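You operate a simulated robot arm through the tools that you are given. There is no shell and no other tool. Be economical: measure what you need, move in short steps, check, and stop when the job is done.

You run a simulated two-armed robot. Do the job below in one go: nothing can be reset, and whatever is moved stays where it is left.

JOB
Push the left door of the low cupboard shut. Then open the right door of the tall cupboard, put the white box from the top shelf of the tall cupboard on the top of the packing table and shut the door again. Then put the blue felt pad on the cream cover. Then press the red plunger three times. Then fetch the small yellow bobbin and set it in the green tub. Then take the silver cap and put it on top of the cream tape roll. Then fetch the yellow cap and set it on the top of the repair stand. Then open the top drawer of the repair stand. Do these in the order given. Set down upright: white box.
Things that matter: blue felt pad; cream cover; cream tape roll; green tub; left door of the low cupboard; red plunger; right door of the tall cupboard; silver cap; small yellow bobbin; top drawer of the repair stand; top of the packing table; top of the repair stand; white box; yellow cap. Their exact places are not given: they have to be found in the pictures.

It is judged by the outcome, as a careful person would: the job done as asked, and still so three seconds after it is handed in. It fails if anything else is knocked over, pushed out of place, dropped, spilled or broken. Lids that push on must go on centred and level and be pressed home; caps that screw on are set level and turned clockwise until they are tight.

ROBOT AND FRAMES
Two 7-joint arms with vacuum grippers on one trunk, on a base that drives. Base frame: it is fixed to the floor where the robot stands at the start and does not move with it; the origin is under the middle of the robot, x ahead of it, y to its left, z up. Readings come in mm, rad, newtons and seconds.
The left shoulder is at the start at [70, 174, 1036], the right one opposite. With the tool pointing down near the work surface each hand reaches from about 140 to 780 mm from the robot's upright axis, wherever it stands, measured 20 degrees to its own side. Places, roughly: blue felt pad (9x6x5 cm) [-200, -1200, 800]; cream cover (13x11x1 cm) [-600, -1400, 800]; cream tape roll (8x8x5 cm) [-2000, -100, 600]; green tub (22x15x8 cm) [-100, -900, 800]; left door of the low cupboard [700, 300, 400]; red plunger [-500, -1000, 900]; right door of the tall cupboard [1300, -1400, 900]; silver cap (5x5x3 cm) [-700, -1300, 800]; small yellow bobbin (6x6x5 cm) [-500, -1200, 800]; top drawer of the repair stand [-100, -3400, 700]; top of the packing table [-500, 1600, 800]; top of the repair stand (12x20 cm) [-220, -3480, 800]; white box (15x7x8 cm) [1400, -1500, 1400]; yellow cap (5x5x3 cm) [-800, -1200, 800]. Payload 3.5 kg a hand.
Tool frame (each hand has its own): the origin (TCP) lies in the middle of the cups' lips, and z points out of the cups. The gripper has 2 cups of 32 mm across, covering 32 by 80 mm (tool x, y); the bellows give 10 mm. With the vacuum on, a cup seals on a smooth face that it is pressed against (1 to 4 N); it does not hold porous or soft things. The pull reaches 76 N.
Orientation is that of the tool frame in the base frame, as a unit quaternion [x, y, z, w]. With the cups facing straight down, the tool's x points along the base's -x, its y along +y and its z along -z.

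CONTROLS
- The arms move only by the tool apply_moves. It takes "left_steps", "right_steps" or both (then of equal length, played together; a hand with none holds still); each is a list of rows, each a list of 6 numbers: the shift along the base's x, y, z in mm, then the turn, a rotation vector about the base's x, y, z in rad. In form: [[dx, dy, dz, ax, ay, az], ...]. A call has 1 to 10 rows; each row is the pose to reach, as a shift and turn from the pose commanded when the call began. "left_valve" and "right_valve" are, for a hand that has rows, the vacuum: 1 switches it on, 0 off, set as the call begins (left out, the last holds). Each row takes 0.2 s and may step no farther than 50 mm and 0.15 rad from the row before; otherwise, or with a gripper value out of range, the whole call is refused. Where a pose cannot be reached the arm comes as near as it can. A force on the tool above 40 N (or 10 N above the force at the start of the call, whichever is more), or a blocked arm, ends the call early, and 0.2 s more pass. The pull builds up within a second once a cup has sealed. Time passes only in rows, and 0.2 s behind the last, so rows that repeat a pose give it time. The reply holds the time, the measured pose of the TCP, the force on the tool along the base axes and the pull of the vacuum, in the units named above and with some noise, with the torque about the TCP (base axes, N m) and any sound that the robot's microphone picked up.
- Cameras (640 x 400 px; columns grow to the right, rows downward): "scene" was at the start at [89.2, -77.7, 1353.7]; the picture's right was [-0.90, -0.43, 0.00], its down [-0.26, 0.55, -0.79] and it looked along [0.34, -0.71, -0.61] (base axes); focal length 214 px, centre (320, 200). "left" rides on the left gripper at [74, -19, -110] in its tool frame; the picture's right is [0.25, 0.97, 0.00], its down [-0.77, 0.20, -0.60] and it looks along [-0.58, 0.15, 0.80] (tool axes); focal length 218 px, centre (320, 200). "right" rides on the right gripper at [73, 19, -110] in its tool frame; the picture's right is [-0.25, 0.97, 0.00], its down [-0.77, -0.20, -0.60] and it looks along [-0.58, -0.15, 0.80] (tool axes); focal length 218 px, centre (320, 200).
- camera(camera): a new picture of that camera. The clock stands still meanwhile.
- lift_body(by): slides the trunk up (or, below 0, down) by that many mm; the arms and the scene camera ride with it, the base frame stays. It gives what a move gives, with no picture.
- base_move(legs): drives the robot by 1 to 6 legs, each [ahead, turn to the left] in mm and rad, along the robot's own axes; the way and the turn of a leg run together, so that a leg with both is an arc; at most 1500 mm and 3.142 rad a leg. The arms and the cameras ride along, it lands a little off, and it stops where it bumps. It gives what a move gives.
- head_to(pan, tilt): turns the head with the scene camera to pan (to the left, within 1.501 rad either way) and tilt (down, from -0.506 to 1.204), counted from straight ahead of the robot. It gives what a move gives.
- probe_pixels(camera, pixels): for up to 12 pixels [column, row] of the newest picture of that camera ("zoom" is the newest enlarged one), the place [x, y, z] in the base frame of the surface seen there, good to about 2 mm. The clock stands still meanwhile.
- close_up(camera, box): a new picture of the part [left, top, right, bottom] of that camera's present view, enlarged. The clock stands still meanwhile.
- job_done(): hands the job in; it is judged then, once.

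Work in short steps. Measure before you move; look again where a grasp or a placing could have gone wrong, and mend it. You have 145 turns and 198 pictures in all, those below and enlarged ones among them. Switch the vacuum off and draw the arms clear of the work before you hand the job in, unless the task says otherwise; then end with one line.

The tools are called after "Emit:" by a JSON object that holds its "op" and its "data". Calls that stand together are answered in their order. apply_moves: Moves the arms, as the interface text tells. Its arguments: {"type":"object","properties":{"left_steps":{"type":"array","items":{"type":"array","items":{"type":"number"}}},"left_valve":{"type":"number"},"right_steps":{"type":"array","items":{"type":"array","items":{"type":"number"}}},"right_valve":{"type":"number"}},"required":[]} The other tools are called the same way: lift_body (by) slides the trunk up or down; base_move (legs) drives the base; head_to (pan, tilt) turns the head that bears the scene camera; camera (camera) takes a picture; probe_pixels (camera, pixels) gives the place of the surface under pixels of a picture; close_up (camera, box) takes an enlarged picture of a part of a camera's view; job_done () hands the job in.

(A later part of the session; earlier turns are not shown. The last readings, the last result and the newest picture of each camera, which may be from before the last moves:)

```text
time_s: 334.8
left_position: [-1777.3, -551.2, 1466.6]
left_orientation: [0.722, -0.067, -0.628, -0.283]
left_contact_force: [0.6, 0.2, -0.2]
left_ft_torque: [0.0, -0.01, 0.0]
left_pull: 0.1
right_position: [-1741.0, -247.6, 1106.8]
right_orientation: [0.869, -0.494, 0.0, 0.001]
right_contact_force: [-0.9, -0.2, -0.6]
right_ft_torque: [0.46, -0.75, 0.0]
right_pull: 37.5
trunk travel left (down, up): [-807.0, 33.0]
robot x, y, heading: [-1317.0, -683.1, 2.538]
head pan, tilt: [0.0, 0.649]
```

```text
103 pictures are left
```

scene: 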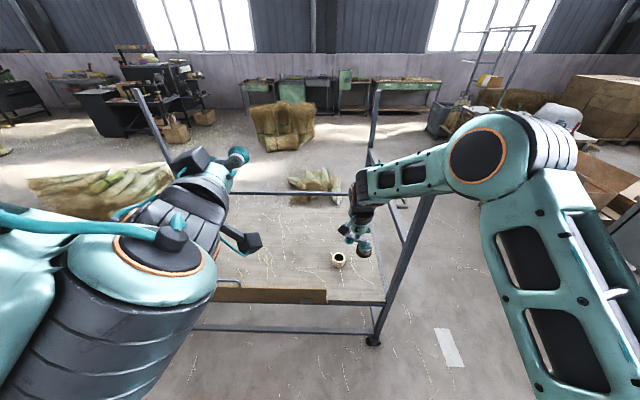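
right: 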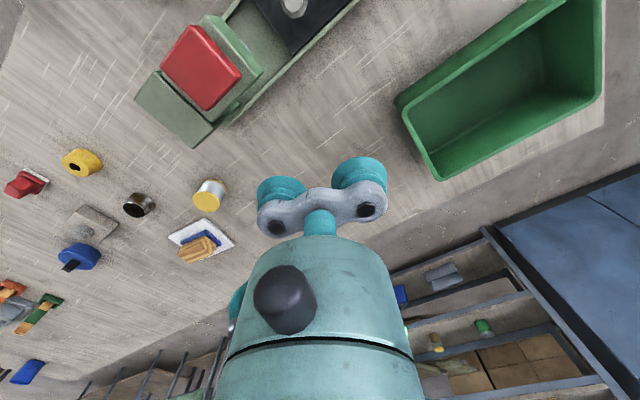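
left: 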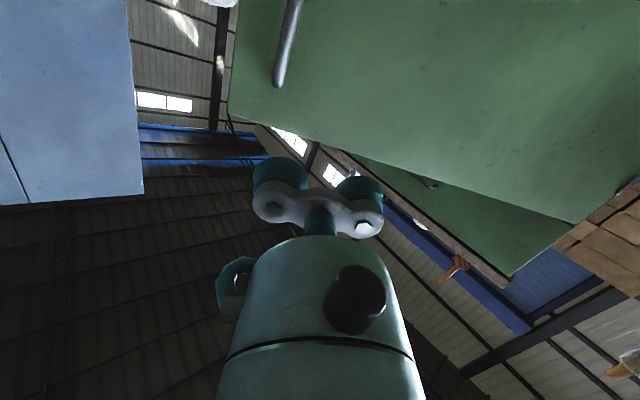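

The tape roll is at (339,259) on the trolley deck. I probe it, the deck, near board and end post.

Emit:
{"op": "close_up", "data": {"camera": "scene", "box": [290, 220, 440, 345]}}

Emit:
{"op": "probe_pixels", "data": {"camera": "scene", "pixels": [[333, 256], [345, 256], [339, 252], [339, 262], [320, 275], [300, 290], [420, 205], [400, 265], [432, 170], [375, 95], [350, 300], [373, 335]]}}

```text
3.20 times, centred on (365, 282) of scene
```

zoom: 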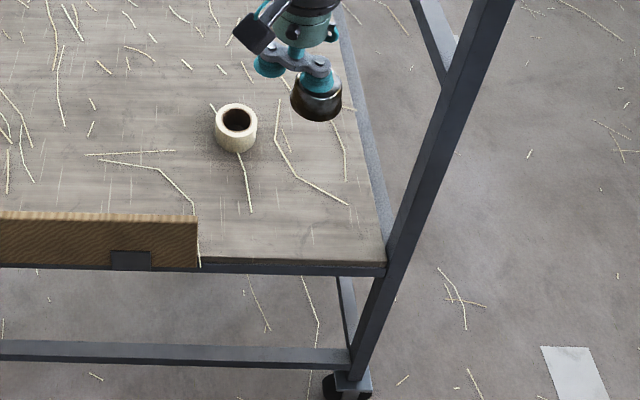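

```text
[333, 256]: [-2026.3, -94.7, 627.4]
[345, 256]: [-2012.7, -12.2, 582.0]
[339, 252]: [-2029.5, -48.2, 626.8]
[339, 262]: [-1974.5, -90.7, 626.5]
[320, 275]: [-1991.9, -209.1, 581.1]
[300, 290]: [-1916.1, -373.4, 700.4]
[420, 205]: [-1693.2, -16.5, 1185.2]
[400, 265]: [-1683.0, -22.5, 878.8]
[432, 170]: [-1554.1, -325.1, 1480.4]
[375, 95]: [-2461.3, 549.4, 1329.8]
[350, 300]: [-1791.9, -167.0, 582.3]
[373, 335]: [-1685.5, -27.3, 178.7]
```

Zoom more on the roll to see its hole compared with the 50 mm cap.

Emit:
{"op": "close_up", "data": {"camera": "scene", "box": [323, 247, 355, 271]}}

```text
16.00 times, centred on (339, 259) of scene
```

zoom: 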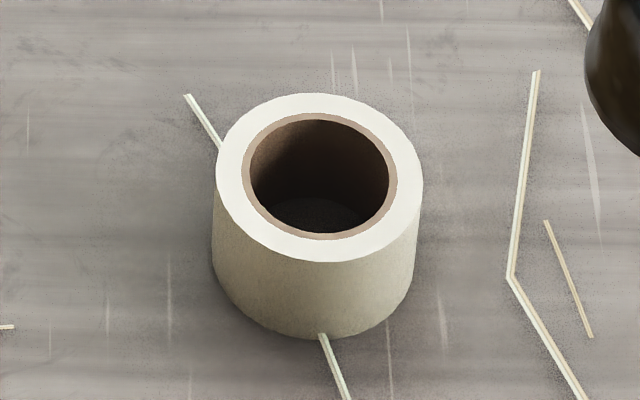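

Emit:
{"op": "probe_pixels", "data": {"camera": "zoom", "pixels": [[222, 177], [417, 178], [320, 98], [320, 256], [232, 178], [407, 178], [320, 105], [320, 248], [253, 178], [388, 178], [320, 121], [320, 234]]}}

```text
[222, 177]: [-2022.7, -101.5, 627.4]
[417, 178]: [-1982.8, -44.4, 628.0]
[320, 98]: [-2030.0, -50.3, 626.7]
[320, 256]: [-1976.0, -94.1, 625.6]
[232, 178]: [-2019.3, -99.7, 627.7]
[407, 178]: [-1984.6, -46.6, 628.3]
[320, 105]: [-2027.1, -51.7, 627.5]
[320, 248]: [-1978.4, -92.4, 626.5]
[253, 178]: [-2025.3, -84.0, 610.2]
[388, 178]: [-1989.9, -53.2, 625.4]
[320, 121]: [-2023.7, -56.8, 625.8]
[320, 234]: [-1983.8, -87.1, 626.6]
```

Roll centre (-2003,-72.5), top z 627, hole ~49 mm versus cap ~50 mm base, so I'll place it about 10 mm off centre so it rests securely. Drive 280 mm ahead and move the hand over it.

Emit:
{"op": "base_move", "data": {"legs": [[275, 0]]}}

Emit:
{"op": "camera", "data": {"camera": "scene"}}

```text
time_s: 336.8
left_position: [-2004.5, -393.1, 1467.9]
left_orientation: [0.721, -0.068, -0.629, -0.284]
left_contact_force: [-0.2, 0.4, 0.0]
left_ft_torque: [0.02, -0.03, 0.01]
left_pull: 0.0
right_position: [-1970.7, -87.9, 1106.8]
right_orientation: [0.87, -0.494, -0.001, 0.002]
right_contact_force: [-0.8, 0.2, -0.3]
right_ft_torque: [0.47, -0.77, -0.02]
right_pull: 37.5
trunk travel left (down, up): [-807.0, 33.0]
robot x, y, heading: [-1548.2, -522.9, 2.538]
head pan, tilt: [0.0, 0.649]
```

```text
100 pictures are left
```

scene: 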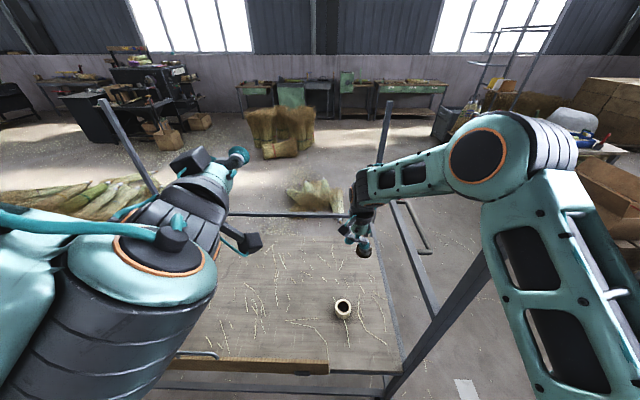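

Probe elbow and post positions before lowering the trunk.

Emit:
{"op": "probe_pixels", "data": {"camera": "scene", "pixels": [[480, 155], [515, 175], [430, 165], [540, 290], [470, 290], [400, 380], [345, 303], [560, 150]]}}

Emit:
{"op": "apply_moves", "data": {"right_steps": [[-23, -1, 0, 0, 0, 0], [-46, -2, 0, 0, 0, 0]]}}

```text
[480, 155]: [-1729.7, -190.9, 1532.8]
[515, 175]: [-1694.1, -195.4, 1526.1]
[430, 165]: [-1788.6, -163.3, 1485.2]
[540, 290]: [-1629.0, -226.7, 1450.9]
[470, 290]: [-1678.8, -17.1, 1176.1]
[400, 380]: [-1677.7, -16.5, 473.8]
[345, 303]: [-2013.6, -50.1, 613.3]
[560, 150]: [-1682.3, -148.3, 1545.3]
```

```text
time_s: 337.4
left_position: [-2006.4, -392.8, 1466.7]
left_orientation: [0.721, -0.067, -0.629, -0.282]
left_contact_force: [0.6, 0.6, 0.3]
left_ft_torque: [0.01, -0.01, -0.04]
left_pull: 0.0
right_position: [-2017.8, -89.9, 1107.4]
right_orientation: [0.87, -0.494, -0.001, 0.001]
right_contact_force: [0.7, -0.4, -0.7]
right_ft_torque: [0.44, -0.79, 0.02]
right_pull: 37.5
trunk travel left (down, up): [-807.0, 33.0]
robot x, y, heading: [-1549.0, -521.5, 2.536]
head pan, tilt: [0.0, 0.649]
```

Elbow clears the post by roughly 70–100 mm; vertical lowering is safe. Lower the trunk 390 mm.

Emit:
{"op": "lift_body", "data": {"by": -200}}

Emit:
{"op": "lift_body", "data": {"by": -190}}

Emit:
{"op": "head_to", "data": {"pan": -0.15, "tilt": 0.75}}

Emit:
{"op": "camera", "data": {"camera": "scene"}}

```text
time_s: 339.6
left_position: [-2007.2, -390.8, 1266.6]
left_orientation: [0.722, -0.067, -0.629, -0.282]
left_contact_force: [-0.6, -0.2, 0.4]
left_ft_torque: [0.0, 0.0, -0.04]
left_pull: 0.1
right_position: [-2016.4, -88.0, 907.2]
right_orientation: [0.869, -0.494, -0.001, 0.001]
right_contact_force: [-0.3, 0.5, -0.1]
right_ft_torque: [0.46, -0.77, 0.01]
right_pull: 37.5
trunk travel left (down, up): [-607.0, 233.0]
robot x, y, heading: [-1547.4, -520.5, 2.537]
head pan, tilt: [0.0, 0.649]
```

```text
time_s: 341.6
left_position: [-2006.9, -392.7, 1077.5]
left_orientation: [0.722, -0.067, -0.629, -0.282]
left_contact_force: [0.4, 0.1, 0.4]
left_ft_torque: [-0.02, 0.01, 0.0]
left_pull: 0.0
right_position: [-2017.1, -89.0, 716.8]
right_orientation: [0.869, -0.494, -0.001, 0.001]
right_contact_force: [0.3, 0.4, 0.1]
right_ft_torque: [0.46, -0.76, 0.0]
right_pull: 37.7
trunk travel left (down, up): [-417.0, 423.0]
robot x, y, heading: [-1543.4, -523.3, 2.538]
head pan, tilt: [0.0, 0.649]
```

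```text
time_s: 342.4
left_position: [-2008.0, -390.5, 1077.8]
left_orientation: [0.721, -0.067, -0.628, -0.284]
left_contact_force: [0.0, 0.7, 0.9]
left_ft_torque: [-0.03, -0.05, 0.02]
left_pull: 0.0
right_position: [-2017.7, -88.6, 716.5]
right_orientation: [0.87, -0.493, -0.001, 0.001]
right_contact_force: [0.8, 0.4, -0.2]
right_ft_torque: [0.47, -0.81, -0.01]
right_pull: 38.0
trunk travel left (down, up): [-417.0, 423.0]
robot x, y, heading: [-1544.8, -523.9, 2.533]
head pan, tilt: [-0.15, 0.75]
```

```text
99 pictures are left
```

scene: 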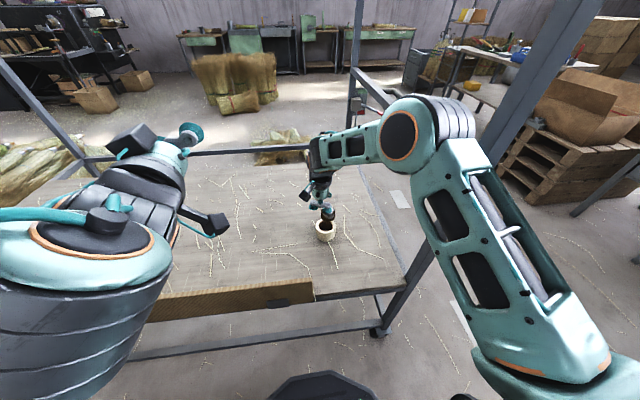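

The cap is just above the roll. I zoom to verify alignment.

Emit:
{"op": "close_up", "data": {"camera": "scene", "box": [300, 190, 356, 246]}}

```text
7.14 times, centred on (328, 218) of scene
```

zoom: 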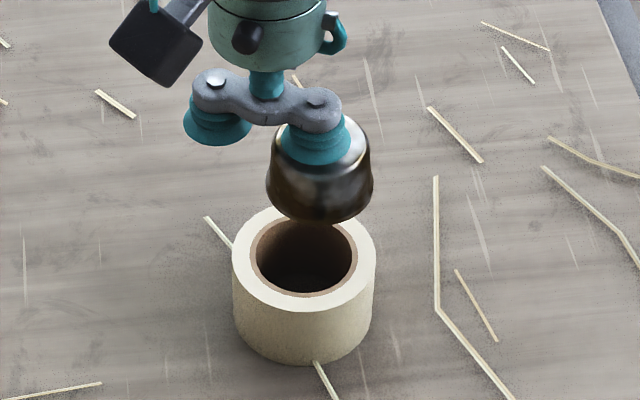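

I probe the cap's silhouette and roll ring to get the true offset.

Emit:
{"op": "probe_pixels", "data": {"camera": "zoom", "pixels": [[270, 190], [370, 190], [320, 215], [236, 255], [372, 255], [304, 306], [304, 212], [286, 140], [354, 140]]}}

```text
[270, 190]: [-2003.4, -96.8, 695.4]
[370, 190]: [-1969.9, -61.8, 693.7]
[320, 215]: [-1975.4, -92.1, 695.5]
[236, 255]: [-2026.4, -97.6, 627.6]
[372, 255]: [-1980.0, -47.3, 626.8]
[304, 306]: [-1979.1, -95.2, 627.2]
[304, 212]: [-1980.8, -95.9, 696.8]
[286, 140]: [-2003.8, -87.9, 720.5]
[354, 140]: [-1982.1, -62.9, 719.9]
```

Cap centre ≈(-1992.5,-74.6), i.e. 11 mm off the roll centre as intended. Lower about 65 mm, slowly at the end.

Emit:
{"op": "apply_moves", "data": {"right_steps": [[1, 0, -35, 0, 0, 0], [1, 0, -54, 0, 0, 0], [1, 0, -60, 0, 0, 0], [1, 0, -63, 0, 0, 0], [1, 0, -65, 0, 0, 0], [1, 0, -67, 0, 0, 0]]}}

Emit:
{"op": "close_up", "data": {"camera": "scene", "box": [300, 190, 356, 246]}}

```text
time_s: 343.8
left_position: [-2005.0, -392.9, 1079.2]
left_orientation: [0.721, -0.067, -0.629, -0.284]
left_contact_force: [0.0, 0.2, -0.4]
left_ft_torque: [-0.02, 0.05, -0.02]
left_pull: 0.0
right_position: [-2015.9, -88.5, 652.8]
right_orientation: [0.869, -0.494, -0.003, 0.001]
right_contact_force: [-0.2, -1.1, 22.5]
right_ft_torque: [0.55, -1.1, -0.05]
right_pull: 38.1
trunk travel left (down, up): [-417.0, 423.0]
robot x, y, heading: [-1544.3, -528.1, 2.536]
head pan, tilt: [-0.15, 0.75]
```

```text
7.14 times, centred on (328, 218) of scene
```

zoom: 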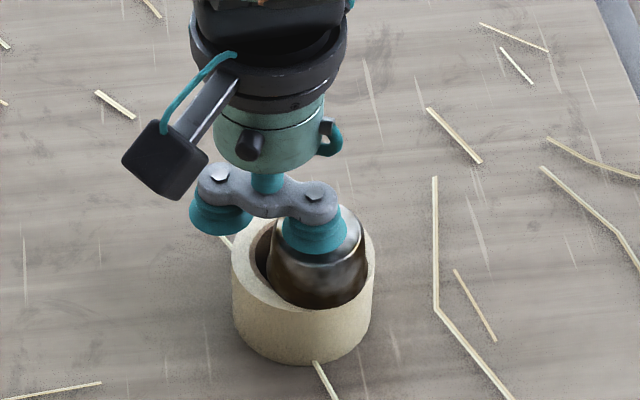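

Contact at the expected height. Relieve 2 mm, release, wait, and rise.

Emit:
{"op": "apply_moves", "data": {"right_steps": [[0, 0, 1.5, 0, 0, 0], [0, 0, 1.5, 0, 0, 0], [0, 0, 1.5, 0, 0, 0], [0, 0, 1.5, 0, 0, 0], [0, 0, 5, 0, 0, 0], [0, 0, 15, 0, 0, 0], [0, 0, 45, 0, 0, 0], [0, 0, 85, 0, 0, 0]], "right_valve": 0}}

Emit:
{"op": "close_up", "data": {"camera": "scene", "box": [300, 190, 356, 246]}}

```text
time_s: 345.6
left_position: [-2005.7, -391.9, 1077.7]
left_orientation: [0.721, -0.068, -0.628, -0.284]
left_contact_force: [-0.8, -0.3, 1.2]
left_ft_torque: [0.0, 0.02, -0.01]
left_pull: 0.0
right_position: [-2013.1, -87.8, 735.9]
right_orientation: [0.869, -0.494, -0.001, 0.001]
right_contact_force: [0.7, 1.2, 0.5]
right_ft_torque: [0.01, -0.04, -0.01]
right_pull: 0.1
trunk travel left (down, up): [-417.0, 423.0]
robot x, y, heading: [-1545.4, -525.9, 2.537]
head pan, tilt: [-0.15, 0.75]
```

```text
7.14 times, centred on (328, 218) of scene
```

zoom: 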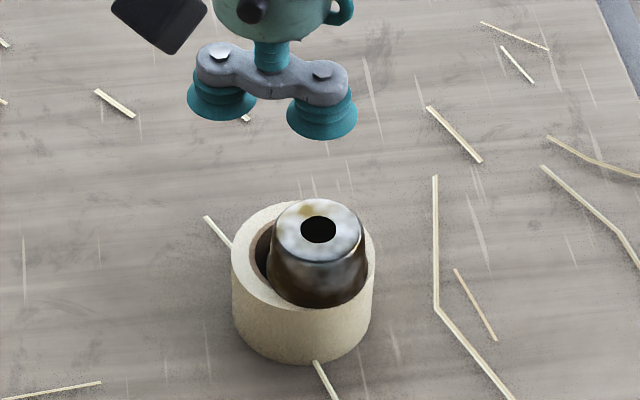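

The silver cap sits level on the roll. Now back to the bench for the yellow cap.

Emit:
{"op": "lift_body", "data": {"by": 385}}

Emit:
{"op": "base_move", "data": {"legs": [[-290, 0], [0, -1.588], [0, -1.588], [290, 0]]}}

Emit:
{"op": "head_to", "data": {"pan": -0.2, "tilt": 0.95}}

Emit:
{"op": "camera", "data": {"camera": "scene"}}

```text
time_s: 349.3
left_position: [-2006.6, -390.3, 1462.1]
left_orientation: [0.721, -0.068, -0.628, -0.284]
left_contact_force: [0.3, -0.4, 0.1]
left_ft_torque: [-0.03, -0.04, 0.01]
left_pull: 0.1
right_position: [-2014.7, -87.8, 1119.6]
right_orientation: [0.869, -0.494, 0.001, 0.001]
right_contact_force: [0.7, -1.7, 0.4]
right_ft_torque: [-0.02, -0.01, -0.02]
right_pull: 0.1
trunk travel left (down, up): [-802.0, 38.0]
robot x, y, heading: [-1549.7, -524.1, 2.535]
head pan, tilt: [-0.15, 0.75]
```

```text
time_s: 360.6
left_position: [-620.7, -1010.9, 1463.0]
left_orientation: [0.081, 0.719, -0.294, 0.624]
left_contact_force: [-0.2, -1.0, -0.6]
left_ft_torque: [0.01, 0.0, -0.05]
left_pull: 0.1
right_position: [-622.6, -1313.4, 1119.9]
right_orientation: [0.509, 0.861, 0.002, 0.0]
right_contact_force: [0.4, 0.0, 0.1]
right_ft_torque: [0.01, 0.01, 0.01]
right_pull: 0.1
trunk travel left (down, up): [-802.0, 38.0]
robot x, y, heading: [-1075.6, -862.5, -0.644]
head pan, tilt: [-0.15, 0.75]
```

```text
time_s: 361.3
left_position: [-619.0, -1012.0, 1461.8]
left_orientation: [0.081, 0.72, -0.293, 0.624]
left_contact_force: [0.3, 0.3, 0.5]
left_ft_torque: [0.02, -0.02, -0.01]
left_pull: 0.0
right_position: [-621.9, -1315.8, 1119.8]
right_orientation: [0.509, 0.861, 0.002, 0.001]
right_contact_force: [0.1, -0.3, 0.6]
right_ft_torque: [0.0, 0.01, 0.02]
right_pull: 0.1
trunk travel left (down, up): [-802.0, 38.0]
robot x, y, heading: [-1077.7, -864.9, -0.641]
head pan, tilt: [-0.201, 0.949]
```

```text
95 pictures are left
```

scene: 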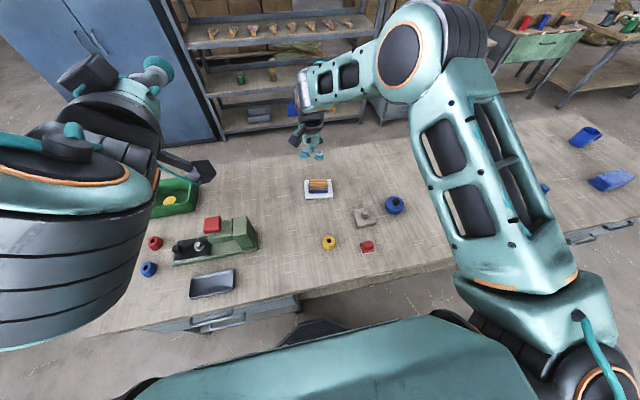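

Robot landed in the same stance. Move one cup above the yellow cap centre (-772.7,-1236) and lower the trunk.

Emit:
{"op": "apply_moves", "data": {"right_steps": [[-33, 23, 0, 0, 0, 0], [-65, 46, 0, 0, 0, 0], [-98, 68, 0, 0, 0, 0], [-129.5, 91, 0, 0, 0, 0]]}}

Emit:
{"op": "lift_body", "data": {"by": -230}}

Emit:
{"op": "apply_moves", "data": {"right_steps": [[0, 0, 0, 0, 0, 0]]}}

Emit:
{"op": "close_up", "data": {"camera": "scene", "box": [290, 190, 370, 250]}}

```text
time_s: 362.3
left_position: [-620.9, -1010.8, 1463.0]
left_orientation: [0.081, 0.719, -0.295, 0.624]
left_contact_force: [-0.4, 0.3, -0.5]
left_ft_torque: [0.03, 0.02, 0.0]
left_pull: 0.1
right_position: [-753.6, -1224.2, 1120.7]
right_orientation: [0.509, 0.861, 0.001, 0.001]
right_contact_force: [-0.5, 0.0, 0.3]
right_ft_torque: [-0.04, -0.03, 0.03]
right_pull: 0.1
trunk travel left (down, up): [-802.0, 38.0]
robot x, y, heading: [-1075.6, -863.6, -0.643]
head pan, tilt: [-0.201, 0.949]
```

```text
time_s: 364.8
left_position: [-618.7, -1010.6, 1232.3]
left_orientation: [0.081, 0.72, -0.294, 0.623]
left_contact_force: [1.1, -0.6, 0.0]
left_ft_torque: [-0.02, -0.01, 0.01]
left_pull: 0.2
right_position: [-752.0, -1226.6, 889.8]
right_orientation: [0.509, 0.861, 0.001, 0.001]
right_contact_force: [0.4, 0.1, 0.5]
right_ft_torque: [0.0, -0.02, 0.02]
right_pull: 0.0
trunk travel left (down, up): [-572.0, 268.0]
robot x, y, heading: [-1074.5, -861.3, -0.642]
head pan, tilt: [-0.201, 0.949]
```

```text
time_s: 365.1
left_position: [-619.2, -1011.6, 1231.0]
left_orientation: [0.082, 0.72, -0.294, 0.624]
left_contact_force: [-0.5, 0.0, -0.5]
left_ft_torque: [0.01, -0.02, -0.03]
left_pull: 0.1
right_position: [-752.1, -1226.0, 891.1]
right_orientation: [0.509, 0.861, 0.0, 0.0]
right_contact_force: [0.1, 0.2, -0.6]
right_ft_torque: [-0.02, 0.02, 0.0]
right_pull: 0.0
trunk travel left (down, up): [-572.0, 268.0]
robot x, y, heading: [-1073.7, -859.8, -0.64]
head pan, tilt: [-0.201, 0.949]
```

```text
6.67 times, centred on (330, 220) of scene
```

zoom: 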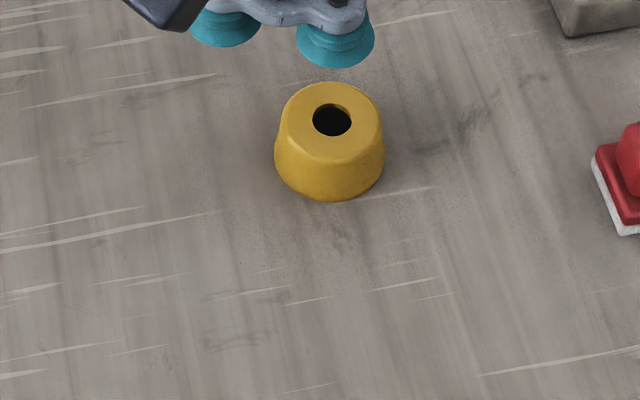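

Aligned. Descend onto the yellow cap with vacuum and lift it.

Emit:
{"op": "apply_moves", "data": {"right_steps": [[0, 1.5, -30, 0, 0, 0], [0, 1.5, -48, 0, 0, 0], [0, 1.5, -56, 0, 0, 0], [0, 1.5, -60, 0, 0, 0], [0, 1.5, -63, 0, 0, 0], [0, 1.5, -65, 0, 0, 0], [0, 1.5, -65, 0, 0, 0], [0, 1.5, -65, 0, 0, 0], [0, 1.5, -65, 0, 0, 0]], "right_valve": 1}}

Emit:
{"op": "apply_moves", "data": {"right_steps": [[0, 0, 10, 0, 0, 0], [0, 0, 40, 0, 0, 0], [0, 0, 80, 0, 0, 0]]}}

Emit:
{"op": "close_up", "data": {"camera": "scene", "box": [290, 190, 370, 250]}}

```text
time_s: 367.1
left_position: [-620.6, -1009.7, 1231.9]
left_orientation: [0.08, 0.72, -0.295, 0.623]
left_contact_force: [0.7, -0.2, -0.3]
left_ft_torque: [-0.01, -0.03, -0.01]
left_pull: 0.0
right_position: [-750.3, -1224.3, 825.1]
right_orientation: [0.509, 0.861, 0.001, 0.002]
right_contact_force: [7.9, -7.0, 24.8]
right_ft_torque: [-0.55, 1.01, 0.1]
right_pull: 38.0
trunk travel left (down, up): [-572.0, 268.0]
robot x, y, heading: [-1075.0, -860.4, -0.637]
head pan, tilt: [-0.201, 0.949]
```

```text
time_s: 367.9
left_position: [-619.5, -1010.5, 1233.0]
left_orientation: [0.082, 0.719, -0.294, 0.624]
left_contact_force: [-0.5, 0.5, 0.9]
left_ft_torque: [0.01, 0.0, 0.0]
left_pull: 0.0
right_position: [-752.2, -1222.8, 904.6]
right_orientation: [0.509, 0.861, 0.0, 0.001]
right_contact_force: [0.1, 1.2, 0.2]
right_ft_torque: [-0.41, 0.79, -0.01]
right_pull: 37.8
trunk travel left (down, up): [-572.0, 268.0]
robot x, y, heading: [-1074.7, -865.2, -0.638]
head pan, tilt: [-0.201, 0.949]
```

```text
6.67 times, centred on (330, 220) of scene
```

zoom: 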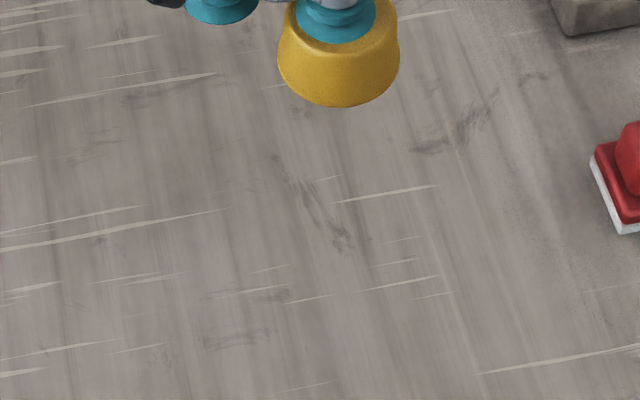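

The yellow cap is held (38 N). Raise the trunk and drive around the bench end into the aisle toward the repair stand.

Emit:
{"op": "lift_body", "data": {"by": 210}}

Emit:
{"op": "base_move", "data": {"legs": [[0, 1.794], [683, 0], [0, -0.765], [735, 0], [0, -1.229], [1076, 0]]}}

```text
time_s: 370.2
left_position: [-619.3, -1012.7, 1442.7]
left_orientation: [0.08, 0.72, -0.294, 0.623]
left_contact_force: [0.4, 0.4, 0.7]
left_ft_torque: [0.02, -0.01, 0.0]
left_pull: 0.0
right_position: [-751.8, -1223.1, 1114.7]
right_orientation: [0.508, 0.861, 0.0, 0.001]
right_contact_force: [-0.2, -0.9, 0.7]
right_ft_torque: [-0.47, 0.79, -0.01]
right_pull: 37.5
trunk travel left (down, up): [-782.0, 58.0]
robot x, y, heading: [-1070.9, -861.7, -0.642]
head pan, tilt: [-0.201, 0.949]
```

```text
time_s: 392.1
left_position: [1004.4, -1010.2, 1442.6]
left_orientation: [0.156, 0.707, -0.357, 0.59]
left_contact_force: [0.2, 0.2, 0.8]
left_ft_torque: [0.04, -0.01, 0.02]
left_pull: 0.0
right_position: [830.9, -1189.4, 1114.9]
right_orientation: [0.597, 0.802, 0.0, 0.0]
right_contact_force: [-1.1, 0.2, -0.4]
right_ft_torque: [-0.24, 0.87, -0.03]
right_pull: 37.6
trunk travel left (down, up): [-782.0, 58.0]
robot x, y, heading: [590.4, -771.9, -0.848]
head pan, tilt: [-0.201, 0.949]
```

Good. On into the aisle, then look ahead for the stand.

Emit:
{"op": "base_move", "data": {"legs": [[0, -1.104], [1366, 0]]}}

Emit:
{"op": "head_to", "data": {"pan": 0.15, "tilt": 0.45}}

Emit:
{"op": "camera", "data": {"camera": "scene"}}

```text
time_s: 401.6
left_position: [56.7, -2506.1, 1442.8]
left_orientation: [-0.506, -0.518, 0.615, -0.313]
left_contact_force: [0.6, -0.5, 0.2]
left_ft_torque: [-0.01, 0.01, -0.01]
left_pull: 0.1
right_position: [-181.3, -2430.8, 1114.5]
right_orientation: [0.93, 0.368, 0.001, 0.001]
right_contact_force: [-0.5, -0.3, 0.1]
right_ft_torque: [0.69, 0.61, 0.01]
right_pull: 37.5
trunk travel left (down, up): [-782.0, 58.0]
robot x, y, heading: [88.4, -2026.9, -1.963]
head pan, tilt: [-0.201, 0.949]
```

```text
time_s: 402.5
left_position: [57.5, -2506.6, 1442.3]
left_orientation: [-0.505, -0.52, 0.614, -0.313]
left_contact_force: [-0.3, -0.1, -0.7]
left_ft_torque: [0.01, 0.0, 0.0]
left_pull: 0.1
right_position: [-181.7, -2429.9, 1115.0]
right_orientation: [0.93, 0.368, 0.0, 0.001]
right_contact_force: [0.2, -0.1, 0.5]
right_ft_torque: [0.66, 0.61, -0.01]
right_pull: 37.6
trunk travel left (down, up): [-782.0, 58.0]
robot x, y, heading: [89.8, -2026.0, -1.961]
head pan, tilt: [0.15, 0.45]
```

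```text
92 pictures are left
```

scene: 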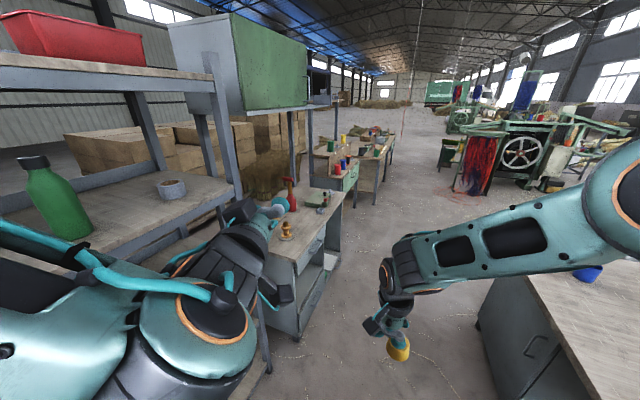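

The grey stand next to the rack is at left-centre. I probe its top and front.

Emit:
{"op": "probe_pixels", "data": {"camera": "scene", "pixels": [[300, 245], [325, 215], [310, 240], [285, 232], [292, 195], [275, 300], [300, 290], [330, 255], [338, 200], [322, 210], [350, 175], [265, 255]]}}

Emit:
{"op": "close_up", "data": {"camera": "scene", "box": [230, 140, 400, 350]}}

```text
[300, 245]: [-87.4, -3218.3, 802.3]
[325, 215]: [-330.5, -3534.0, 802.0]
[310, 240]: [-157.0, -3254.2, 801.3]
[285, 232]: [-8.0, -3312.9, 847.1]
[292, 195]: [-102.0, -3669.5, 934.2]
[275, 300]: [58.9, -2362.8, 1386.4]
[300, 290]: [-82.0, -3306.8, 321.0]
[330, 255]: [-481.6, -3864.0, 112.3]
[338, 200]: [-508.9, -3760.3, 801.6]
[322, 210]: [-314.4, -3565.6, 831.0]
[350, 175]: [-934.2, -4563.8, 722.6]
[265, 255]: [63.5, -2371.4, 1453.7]
```

```text
1.90 times, centred on (315, 245) of scene
```

zoom: 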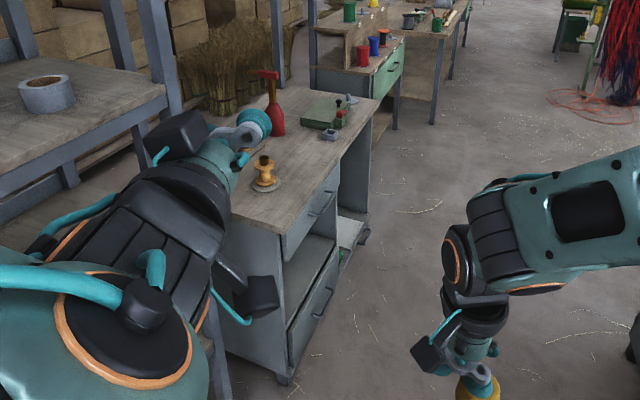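

The stand top is z≈802, front edge along S≈1828 facing the aisle, drawer below. I drive to a stance in front of it.

Emit:
{"op": "base_move", "data": {"legs": [[0, -0.203], [1250, 0], [0, 1.532]]}}

Emit:
{"op": "head_to", "data": {"pan": -0.1, "tilt": 0.75}}

Emit:
{"op": "camera", "data": {"camera": "scene"}}

```text
time_s: 413.3
left_position: [-164.7, -3212.7, 1442.6]
left_orientation: [0.085, 0.719, -0.297, 0.622]
left_contact_force: [-0.6, 0.0, -0.4]
left_ft_torque: [-0.01, -0.01, 0.0]
left_pull: 0.1
right_position: [-297.2, -3423.5, 1114.0]
right_orientation: [0.514, 0.858, 0.0, 0.001]
right_contact_force: [0.4, -0.1, -0.6]
right_ft_torque: [-0.43, 0.85, -0.02]
right_pull: 38.4
trunk travel left (down, up): [-782.0, 58.0]
robot x, y, heading: [-614.1, -3060.8, -0.652]
head pan, tilt: [0.15, 0.45]
```

```text
time_s: 414.1
left_position: [-164.4, -3213.7, 1441.9]
left_orientation: [0.085, 0.72, -0.296, 0.623]
left_contact_force: [0.6, 0.4, 0.1]
left_ft_torque: [0.01, -0.08, 0.02]
left_pull: 0.1
right_position: [-298.9, -3423.5, 1113.5]
right_orientation: [0.514, 0.858, 0.001, 0.001]
right_contact_force: [0.5, -0.1, -0.1]
right_ft_torque: [-0.4, 0.8, 0.0]
right_pull: 38.1
trunk travel left (down, up): [-782.0, 58.0]
robot x, y, heading: [-614.8, -3056.5, -0.651]
head pan, tilt: [-0.099, 0.75]
```

```text
90 pictures are left
```

scene: 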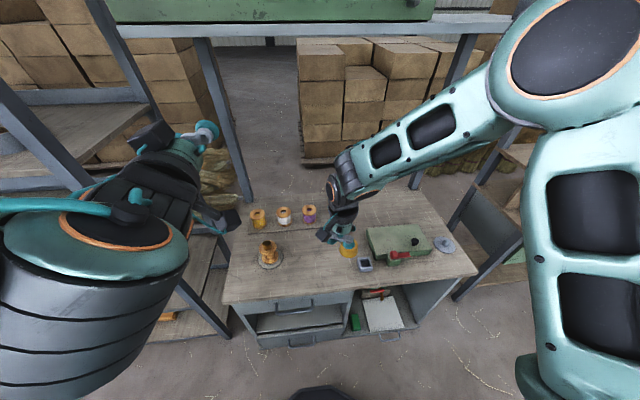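

The stand's top is in view; free spot around (318,270). I probe it and the drawer front.

Emit:
{"op": "probe_pixels", "data": {"camera": "scene", "pixels": [[318, 270], [300, 280], [335, 285], [318, 255], [270, 262], [365, 265], [290, 303], [345, 295], [285, 310], [330, 306], [300, 308], [232, 302]]}}

Emit:
{"op": "close_up", "data": {"camera": "scene", "box": [215, 200, 415, 355]}}

```text
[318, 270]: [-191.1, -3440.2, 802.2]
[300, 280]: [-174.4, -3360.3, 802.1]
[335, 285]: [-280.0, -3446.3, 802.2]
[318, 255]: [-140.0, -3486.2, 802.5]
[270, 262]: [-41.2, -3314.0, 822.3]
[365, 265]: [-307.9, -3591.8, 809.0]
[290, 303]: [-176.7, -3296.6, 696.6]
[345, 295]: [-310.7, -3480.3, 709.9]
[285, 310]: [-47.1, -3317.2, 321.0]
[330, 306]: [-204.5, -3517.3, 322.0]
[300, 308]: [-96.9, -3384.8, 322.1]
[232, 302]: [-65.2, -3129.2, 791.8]
```

```text
2.58 times, centred on (315, 278) of scene
```

zoom: 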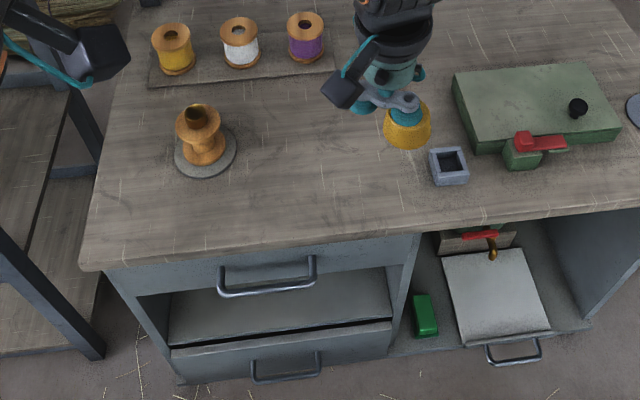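

Free spot confirmed; I'll set the cap at (-220,-3475). Move the hand above and lower the trunk.

Emit:
{"op": "apply_moves", "data": {"right_steps": [[33, -13, 0, 0, 0, 0], [66, -26, 0, 0, 0, 0], [99.5, -40, 0, 0, 0, 0]]}}

Emit:
{"op": "lift_body", "data": {"by": -230}}

Emit:
{"op": "close_up", "data": {"camera": "scene", "box": [250, 180, 410, 300]}}

```text
time_s: 414.9
left_position: [-162.8, -3213.2, 1441.0]
left_orientation: [0.086, 0.72, -0.298, 0.621]
left_contact_force: [0.6, -0.6, 0.8]
left_ft_torque: [0.03, 0.05, -0.02]
left_pull: 0.1
right_position: [-196.4, -3464.7, 1114.5]
right_orientation: [0.513, 0.858, 0.002, 0.0]
right_contact_force: [0.4, 0.1, -0.3]
right_ft_torque: [-0.4, 0.81, -0.01]
right_pull: 37.7
trunk travel left (down, up): [-782.0, 58.0]
robot x, y, heading: [-613.5, -3061.4, -0.653]
head pan, tilt: [-0.099, 0.75]
```

```text
time_s: 417.3
left_position: [-163.3, -3212.8, 1212.3]
left_orientation: [0.083, 0.72, -0.297, 0.622]
left_contact_force: [1.3, -0.3, 0.2]
left_ft_torque: [0.02, -0.02, -0.02]
left_pull: 0.0
right_position: [-196.5, -3464.4, 884.3]
right_orientation: [0.513, 0.858, 0.001, 0.001]
right_contact_force: [-0.3, 0.1, -0.3]
right_ft_torque: [-0.42, 0.81, 0.01]
right_pull: 37.7
trunk travel left (down, up): [-552.0, 288.0]
robot x, y, heading: [-615.1, -3060.9, -0.649]
head pan, tilt: [-0.099, 0.75]
```

```text
3.33 times, centred on (330, 240) of scene
```

zoom: 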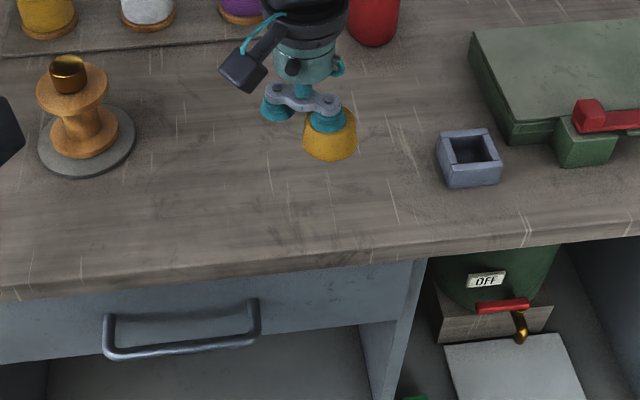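

Clear below. Lower to contact, release and rise.

Emit:
{"op": "apply_moves", "data": {"right_steps": [[0, 0, -30, 0, 0, 0], [0, 0, -46, 0, 0, 0], [0, 0, -52, 0, 0, 0], [0, 0, -55, 0, 0, 0], [0, 0, -57, 0, 0, 0], [0, 0, -58, 0, 0, 0]]}}

Emit:
{"op": "apply_moves", "data": {"right_steps": [[0, 0, 1, 0, 0, 0], [0, 0, 1, 0, 0, 0], [0, 0, 1, 0, 0, 0], [0, 0, 6, 0, 0, 0], [0, 0, 20, 0, 0, 0], [0, 0, 60, 0, 0, 0], [0, 0, 105, 0, 0, 0]], "right_valve": 0}}

Emit:
{"op": "close_up", "data": {"camera": "scene", "box": [250, 180, 410, 300]}}

```text
time_s: 418.7
left_position: [-165.9, -3211.9, 1213.3]
left_orientation: [0.085, 0.719, -0.298, 0.622]
left_contact_force: [0.4, 0.3, 0.6]
left_ft_torque: [0.0, 0.03, 0.0]
left_pull: 0.0
right_position: [-198.1, -3463.8, 828.4]
right_orientation: [0.513, 0.858, 0.002, 0.001]
right_contact_force: [1.1, 1.2, 14.1]
right_ft_torque: [-0.43, 0.88, 0.01]
right_pull: 37.5
trunk travel left (down, up): [-552.0, 288.0]
robot x, y, heading: [-619.4, -3064.4, -0.652]
head pan, tilt: [-0.099, 0.75]
```

```text
time_s: 420.3
left_position: [-165.9, -3214.0, 1212.4]
left_orientation: [0.085, 0.719, -0.297, 0.622]
left_contact_force: [-0.5, -0.1, -0.2]
left_ft_torque: [0.01, -0.02, -0.01]
left_pull: 0.1
right_position: [-198.4, -3463.3, 932.2]
right_orientation: [0.513, 0.858, 0.002, 0.001]
right_contact_force: [0.3, -0.1, -0.3]
right_ft_torque: [0.0, 0.0, -0.01]
right_pull: 0.0
trunk travel left (down, up): [-552.0, 288.0]
robot x, y, heading: [-618.1, -3055.6, -0.65]
head pan, tilt: [-0.099, 0.75]
```

```text
3.33 times, centred on (330, 240) of scene
```

zoom: 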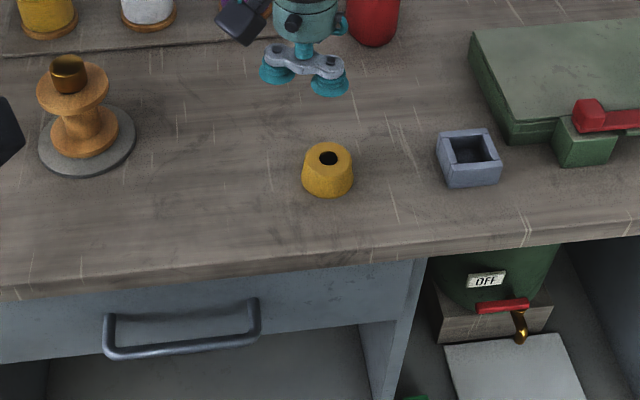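

The yellow cap stands on the stand top. Next the drawer: draw the right hand back, back the base 120 mm, lower the trunk so the left hand can work at drawer height.

Emit:
{"op": "apply_moves", "data": {"right_steps": [[-35, 26, 10, 0, 0, 0], [-70, 52, 20, 0, 0, 0], [-105, 78, 30, 0, 0, 0], [-140, 103, 40, 0, 0, 0]]}}

Emit:
{"op": "base_move", "data": {"legs": [[-130, 0]]}}

Emit:
{"op": "lift_body", "data": {"by": -400}}

Emit:
{"op": "head_to", "data": {"pan": 0.1, "tilt": 0.6}}

Emit:
{"op": "camera", "data": {"camera": "scene"}}

```text
time_s: 421.3
left_position: [-165.2, -3212.8, 1212.7]
left_orientation: [0.085, 0.719, -0.298, 0.622]
left_contact_force: [-0.1, 0.2, 1.0]
left_ft_torque: [0.03, -0.01, -0.01]
left_pull: 0.1
right_position: [-340.1, -3359.2, 973.6]
right_orientation: [0.514, 0.858, 0.001, 0.001]
right_contact_force: [-0.7, 0.6, 0.0]
right_ft_torque: [-0.01, -0.02, 0.02]
right_pull: 0.0
trunk travel left (down, up): [-552.0, 288.0]
robot x, y, heading: [-620.0, -3059.8, -0.644]
head pan, tilt: [-0.099, 0.75]
```

```text
time_s: 422.6
left_position: [-265.4, -3134.2, 1211.9]
left_orientation: [0.085, 0.719, -0.297, 0.622]
left_contact_force: [-0.4, -0.3, 0.7]
left_ft_torque: [0.03, -0.04, 0.0]
left_pull: 0.2
right_position: [-441.0, -3282.6, 973.3]
right_orientation: [0.514, 0.858, 0.001, -0.001]
right_contact_force: [0.3, 1.0, 0.2]
right_ft_torque: [-0.01, 0.01, -0.02]
right_pull: 0.1
trunk travel left (down, up): [-552.0, 288.0]
robot x, y, heading: [-716.2, -2979.9, -0.652]
head pan, tilt: [-0.099, 0.75]
```

```text
time_s: 426.4
left_position: [-266.8, -3134.4, 811.3]
left_orientation: [0.085, 0.72, -0.297, 0.622]
left_contact_force: [0.1, 0.4, 0.3]
left_ft_torque: [-0.04, -0.03, -0.01]
left_pull: 0.0
right_position: [-442.7, -3283.2, 572.9]
right_orientation: [0.514, 0.858, 0.001, 0.0]
right_contact_force: [0.1, 0.8, -0.1]
right_ft_torque: [-0.03, -0.03, 0.0]
right_pull: 0.0
trunk travel left (down, up): [-152.0, 688.0]
robot x, y, heading: [-719.7, -2980.5, -0.651]
head pan, tilt: [-0.099, 0.75]
```

```text
time_s: 427.2
left_position: [-267.1, -3135.1, 812.5]
left_orientation: [0.086, 0.719, -0.297, 0.622]
left_contact_force: [-0.5, -0.7, 0.8]
left_ft_torque: [-0.04, -0.03, -0.01]
left_pull: 0.0
right_position: [-440.4, -3284.2, 572.5]
right_orientation: [0.514, 0.858, 0.002, 0.0]
right_contact_force: [-0.2, 0.7, -0.3]
right_ft_torque: [0.02, 0.01, -0.01]
right_pull: 0.1
trunk travel left (down, up): [-152.0, 688.0]
robot x, y, heading: [-720.6, -2985.0, -0.649]
head pan, tilt: [0.099, 0.6]
```

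```text
86 pictures are left
```

scene: 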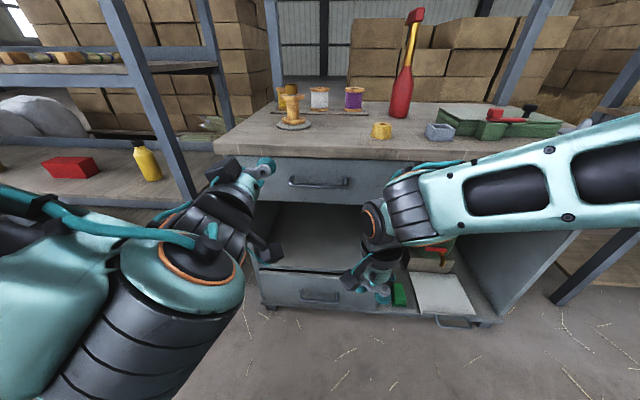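

The drawer face is visible at (250–368,160–202) with handle (288–348,183). I probe it.

Emit:
{"op": "close_up", "data": {"camera": "scene", "box": [235, 130, 385, 225]}}

Emit:
{"op": "probe_pixels", "data": {"camera": "scene", "pixels": [[278, 170], [280, 195], [355, 170], [357, 195], [320, 168], [320, 197], [320, 184], [290, 182], [347, 182], [366, 185], [272, 180]]}}

```text
4.21 times, centred on (310, 178) of scene
```

zoom: 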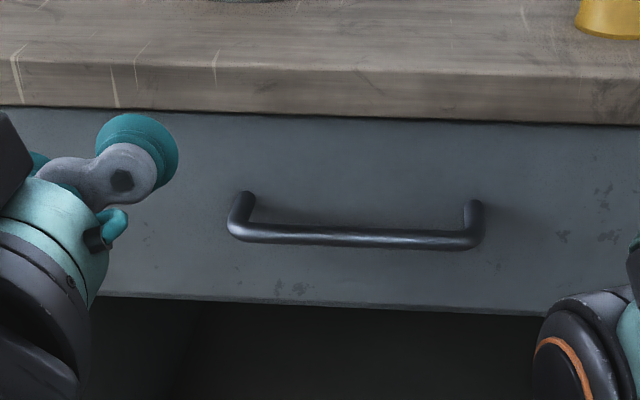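

```text
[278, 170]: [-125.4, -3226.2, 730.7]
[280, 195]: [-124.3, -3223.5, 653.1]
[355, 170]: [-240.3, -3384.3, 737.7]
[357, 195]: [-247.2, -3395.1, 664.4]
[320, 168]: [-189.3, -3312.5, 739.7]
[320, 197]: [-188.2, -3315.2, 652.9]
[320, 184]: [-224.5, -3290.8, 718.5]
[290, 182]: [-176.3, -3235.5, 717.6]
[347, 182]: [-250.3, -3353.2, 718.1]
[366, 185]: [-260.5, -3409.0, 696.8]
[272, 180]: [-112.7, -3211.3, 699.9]
```

Drawer face: left of the handle there is free space. Target contact is about u=-22 mm at z=700, i.e. (-112,-3208,700). I level the left tool and bring it to 80 mm in front.

Emit:
{"op": "apply_moves", "data": {"left_steps": [[22, -6, -28, 0.06, -0.058, -0.016], [45, -13, -56, 0.119, -0.116, -0.032], [67, -20, -84, 0.179, -0.174, -0.048], [90, -26, -112, 0.238, -0.232, -0.064], [90, -26, -112, 0.238, -0.232, -0.064]]}}

Emit:
{"op": "close_up", "data": {"camera": "scene", "box": [215, 130, 385, 235]}}

```text
time_s: 428.4
left_position: [-176.3, -3161.7, 699.4]
left_orientation: [0.214, 0.67, -0.217, 0.677]
left_contact_force: [0.1, 0.2, 0.3]
left_ft_torque: [0.01, 0.01, 0.01]
left_pull: 0.0
left hand out of reach, approached as far as the arm can: row 1, 2
right_position: [-440.2, -3284.1, 574.3]
right_orientation: [0.514, 0.858, 0.001, -0.001]
right_contact_force: [0.2, -0.3, 0.1]
right_ft_torque: [-0.01, -0.01, 0.0]
right_pull: 0.1
trunk travel left (down, up): [-152.0, 688.0]
robot x, y, heading: [-716.7, -2981.0, -0.646]
head pan, tilt: [0.099, 0.6]
```

```text
3.76 times, centred on (300, 182) of scene
```

zoom: 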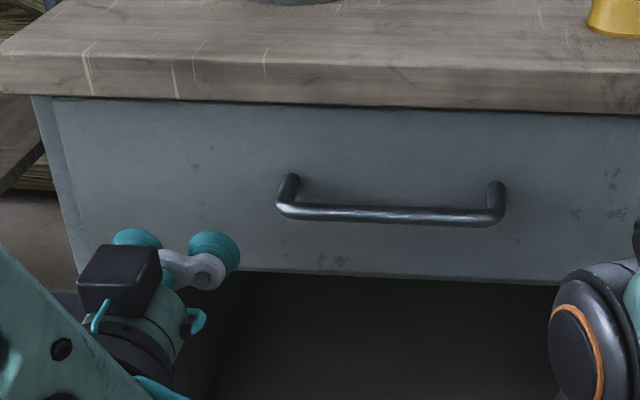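

Level and aligned 79 mm away. Advance with vacuum until sealed.

Emit:
{"op": "apply_moves", "data": {"left_steps": [[32, -23.5, 0, 0, 0, 0], [52, -38, 0, 0, 0, 0], [60, -43.6, 0, 0, 0, 0], [64, -46.5, 0, 0, 0, 0], [66.5, -48.3, 0, 0, 0, 0], [66.5, -48.3, 0, 0, 0, 0], [66.5, -48.3, 0, 0, 0, 0]], "left_valve": 1}}

```text
time_s: 430.0
left_position: [-112.3, -3209.0, 700.4]
left_orientation: [0.214, 0.67, -0.217, 0.677]
left_contact_force: [-18.1, 9.5, -8.3]
left_ft_torque: [0.43, 0.12, -0.24]
left_pull: 75.9
right_position: [-442.8, -3282.6, 573.1]
right_orientation: [0.514, 0.858, 0.002, 0.0]
right_contact_force: [-0.6, -0.2, 0.4]
right_ft_torque: [-0.01, 0.01, -0.02]
right_pull: 0.1
trunk travel left (down, up): [-152.0, 688.0]
robot x, y, heading: [-721.5, -2980.5, -0.65]
head pan, tilt: [0.099, 0.6]
```

Sealed (75.9 N). I pull the drawer out with the left hand while moving the right hand out of its way to the right.

Emit:
{"op": "apply_moves", "data": {"left_steps": [[-8, 6, 0, 0, 0, 0], [-32, 23.5, 0, 0, 0, 0], [-65, 47, 0, 0, 0, 0], [-97, 70.5, 0, 0, 0, 0], [-129, 94, 0, 0, 0, 0]], "right_steps": [[-20, -28, 0, 0, 0, 0], [-44, -60, 0, 0, 0, 0], [-68, -92, 0, 0, 0, 0], [-90, -124, 0, 0, 0, 0], [-110, -150, 0, 0, 0, 0]]}}

Emit:
{"op": "camera", "data": {"camera": "scene"}}

```text
time_s: 431.2
left_position: [-194.4, -3146.5, 710.5]
left_orientation: [0.191, 0.682, -0.222, 0.67]
left_contact_force: [10.8, 20.6, -18.5]
left_ft_torque: [0.13, 0.18, 0.15]
left_pull: 75.8
left hand out of reach, approached as far as the arm can: row 4, 5
right_position: [-549.2, -3431.0, 573.5]
right_orientation: [0.513, 0.858, 0.0, 0.0]
right_contact_force: [-0.5, 0.3, -0.1]
right_ft_torque: [0.01, -0.04, -0.01]
right_pull: 0.0
trunk travel left (down, up): [-152.0, 688.0]
robot x, y, heading: [-718.2, -2980.2, -0.647]
head pan, tilt: [0.099, 0.6]
```

```text
83 pictures are left
```

scene: 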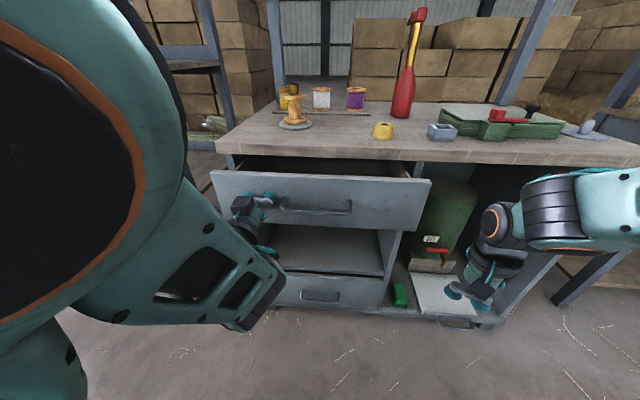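

Drawer is ~100 mm open; the left arm is folded to its limit. I reset its command to the measured pose and back the base up to pull farther.

Emit:
{"op": "apply_moves", "data": {"left_steps": [[30, -20, 0, 0, 0, 0], [44, -30, 0, 0, 0, 0]]}}

Emit:
{"op": "base_move", "data": {"legs": [[-60, 0], [-60, 0]]}}

Emit:
{"op": "camera", "data": {"camera": "scene"}}

Emit:
{"op": "probe_pixels", "data": {"camera": "scene", "pixels": [[380, 200], [390, 215], [310, 190]]}}

```text
time_s: 431.8
left_position: [-161.6, -3189.2, 715.7]
left_orientation: [0.215, 0.668, -0.218, 0.679]
left_contact_force: [6.5, 9.5, 11.6]
left_ft_torque: [0.35, -0.41, -0.5]
left_pull: 76.0
right_position: [-551.1, -3430.7, 574.3]
right_orientation: [0.514, 0.858, 0.001, 0.001]
right_contact_force: [-0.5, 0.1, -1.1]
right_ft_torque: [0.0, -0.01, 0.0]
right_pull: 0.0
trunk travel left (down, up): [-152.0, 688.0]
robot x, y, heading: [-719.8, -2982.0, -0.653]
head pan, tilt: [0.099, 0.6]
```

```text
time_s: 433.3
left_position: [-258.1, -3116.6, 713.0]
left_orientation: [0.215, 0.67, -0.217, 0.677]
left_contact_force: [-11.4, -17.6, 10.2]
left_ft_torque: [0.03, -0.02, 0.11]
left_pull: 75.6
right_position: [-645.7, -3358.8, 573.3]
right_orientation: [0.512, 0.859, 0.003, 0.001]
right_contact_force: [-0.1, 0.5, -0.7]
right_ft_torque: [-0.02, 0.02, 0.0]
right_pull: 0.1
trunk travel left (down, up): [-152.0, 688.0]
robot x, y, heading: [-811.9, -2909.8, -0.653]
head pan, tilt: [0.099, 0.6]
```

```text
82 pictures are left
```

scene: 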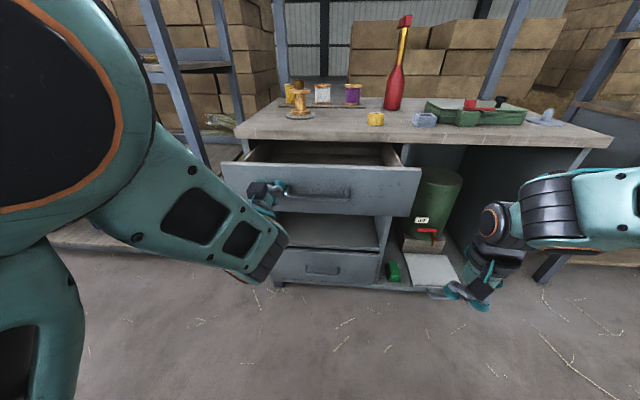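

```text
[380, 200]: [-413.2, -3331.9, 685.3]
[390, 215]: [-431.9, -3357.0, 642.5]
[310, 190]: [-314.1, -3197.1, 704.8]
```

Drawer is ~170 mm out. I pull 45 mm more with the arm and back up a bit more.

Emit:
{"op": "apply_moves", "data": {"left_steps": [[-18, 13, -3, 0, 0, 0], [-34, 25, -6, 0, 0, 0]]}}

Emit:
{"op": "base_move", "data": {"legs": [[-50, 0]]}}

Emit:
{"op": "camera", "data": {"camera": "scene"}}

Emit:
{"op": "probe_pixels", "data": {"camera": "scene", "pixels": [[380, 200], [390, 210], [310, 195], [300, 155]]}}

```text
time_s: 433.9
left_position: [-282.8, -3083.2, 706.8]
left_orientation: [0.193, 0.679, -0.227, 0.671]
left_contact_force: [-11.3, -20.8, 4.8]
left_ft_torque: [0.18, -0.16, -0.24]
left_pull: 75.8
right_position: [-646.3, -3359.4, 571.8]
right_orientation: [0.513, 0.859, 0.004, 0.0]
right_contact_force: [0.2, 0.0, -0.3]
right_ft_torque: [-0.01, 0.03, 0.0]
right_pull: 0.2
trunk travel left (down, up): [-152.0, 688.0]
robot x, y, heading: [-814.9, -2909.1, -0.65]
head pan, tilt: [0.099, 0.6]
```

```text
time_s: 434.9
left_position: [-323.1, -3053.4, 707.8]
left_orientation: [0.194, 0.679, -0.227, 0.67]
left_contact_force: [-3.5, -4.0, -20.7]
left_ft_torque: [-0.14, 0.11, 0.59]
left_pull: 75.4
right_position: [-684.0, -3328.3, 573.1]
right_orientation: [0.512, 0.859, 0.001, -0.001]
right_contact_force: [-0.3, -0.1, -1.2]
right_ft_torque: [-0.01, -0.02, -0.01]
right_pull: 0.0
trunk travel left (down, up): [-152.0, 688.0]
robot x, y, heading: [-857.2, -2876.6, -0.648]
head pan, tilt: [0.099, 0.6]
```

```text
81 pictures are left
```

scene: 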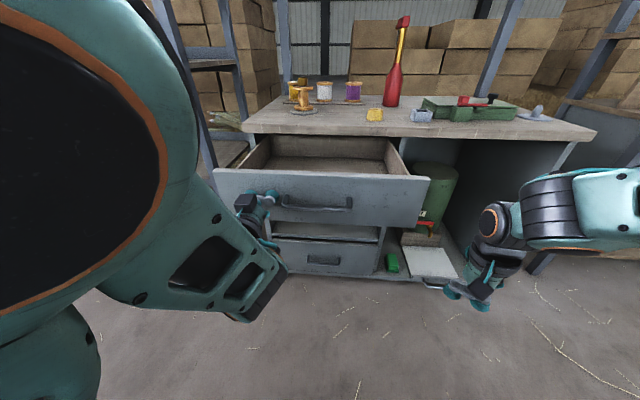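

```text
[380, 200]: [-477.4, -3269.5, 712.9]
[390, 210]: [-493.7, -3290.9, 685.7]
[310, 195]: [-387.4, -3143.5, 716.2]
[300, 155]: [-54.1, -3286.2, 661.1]
```

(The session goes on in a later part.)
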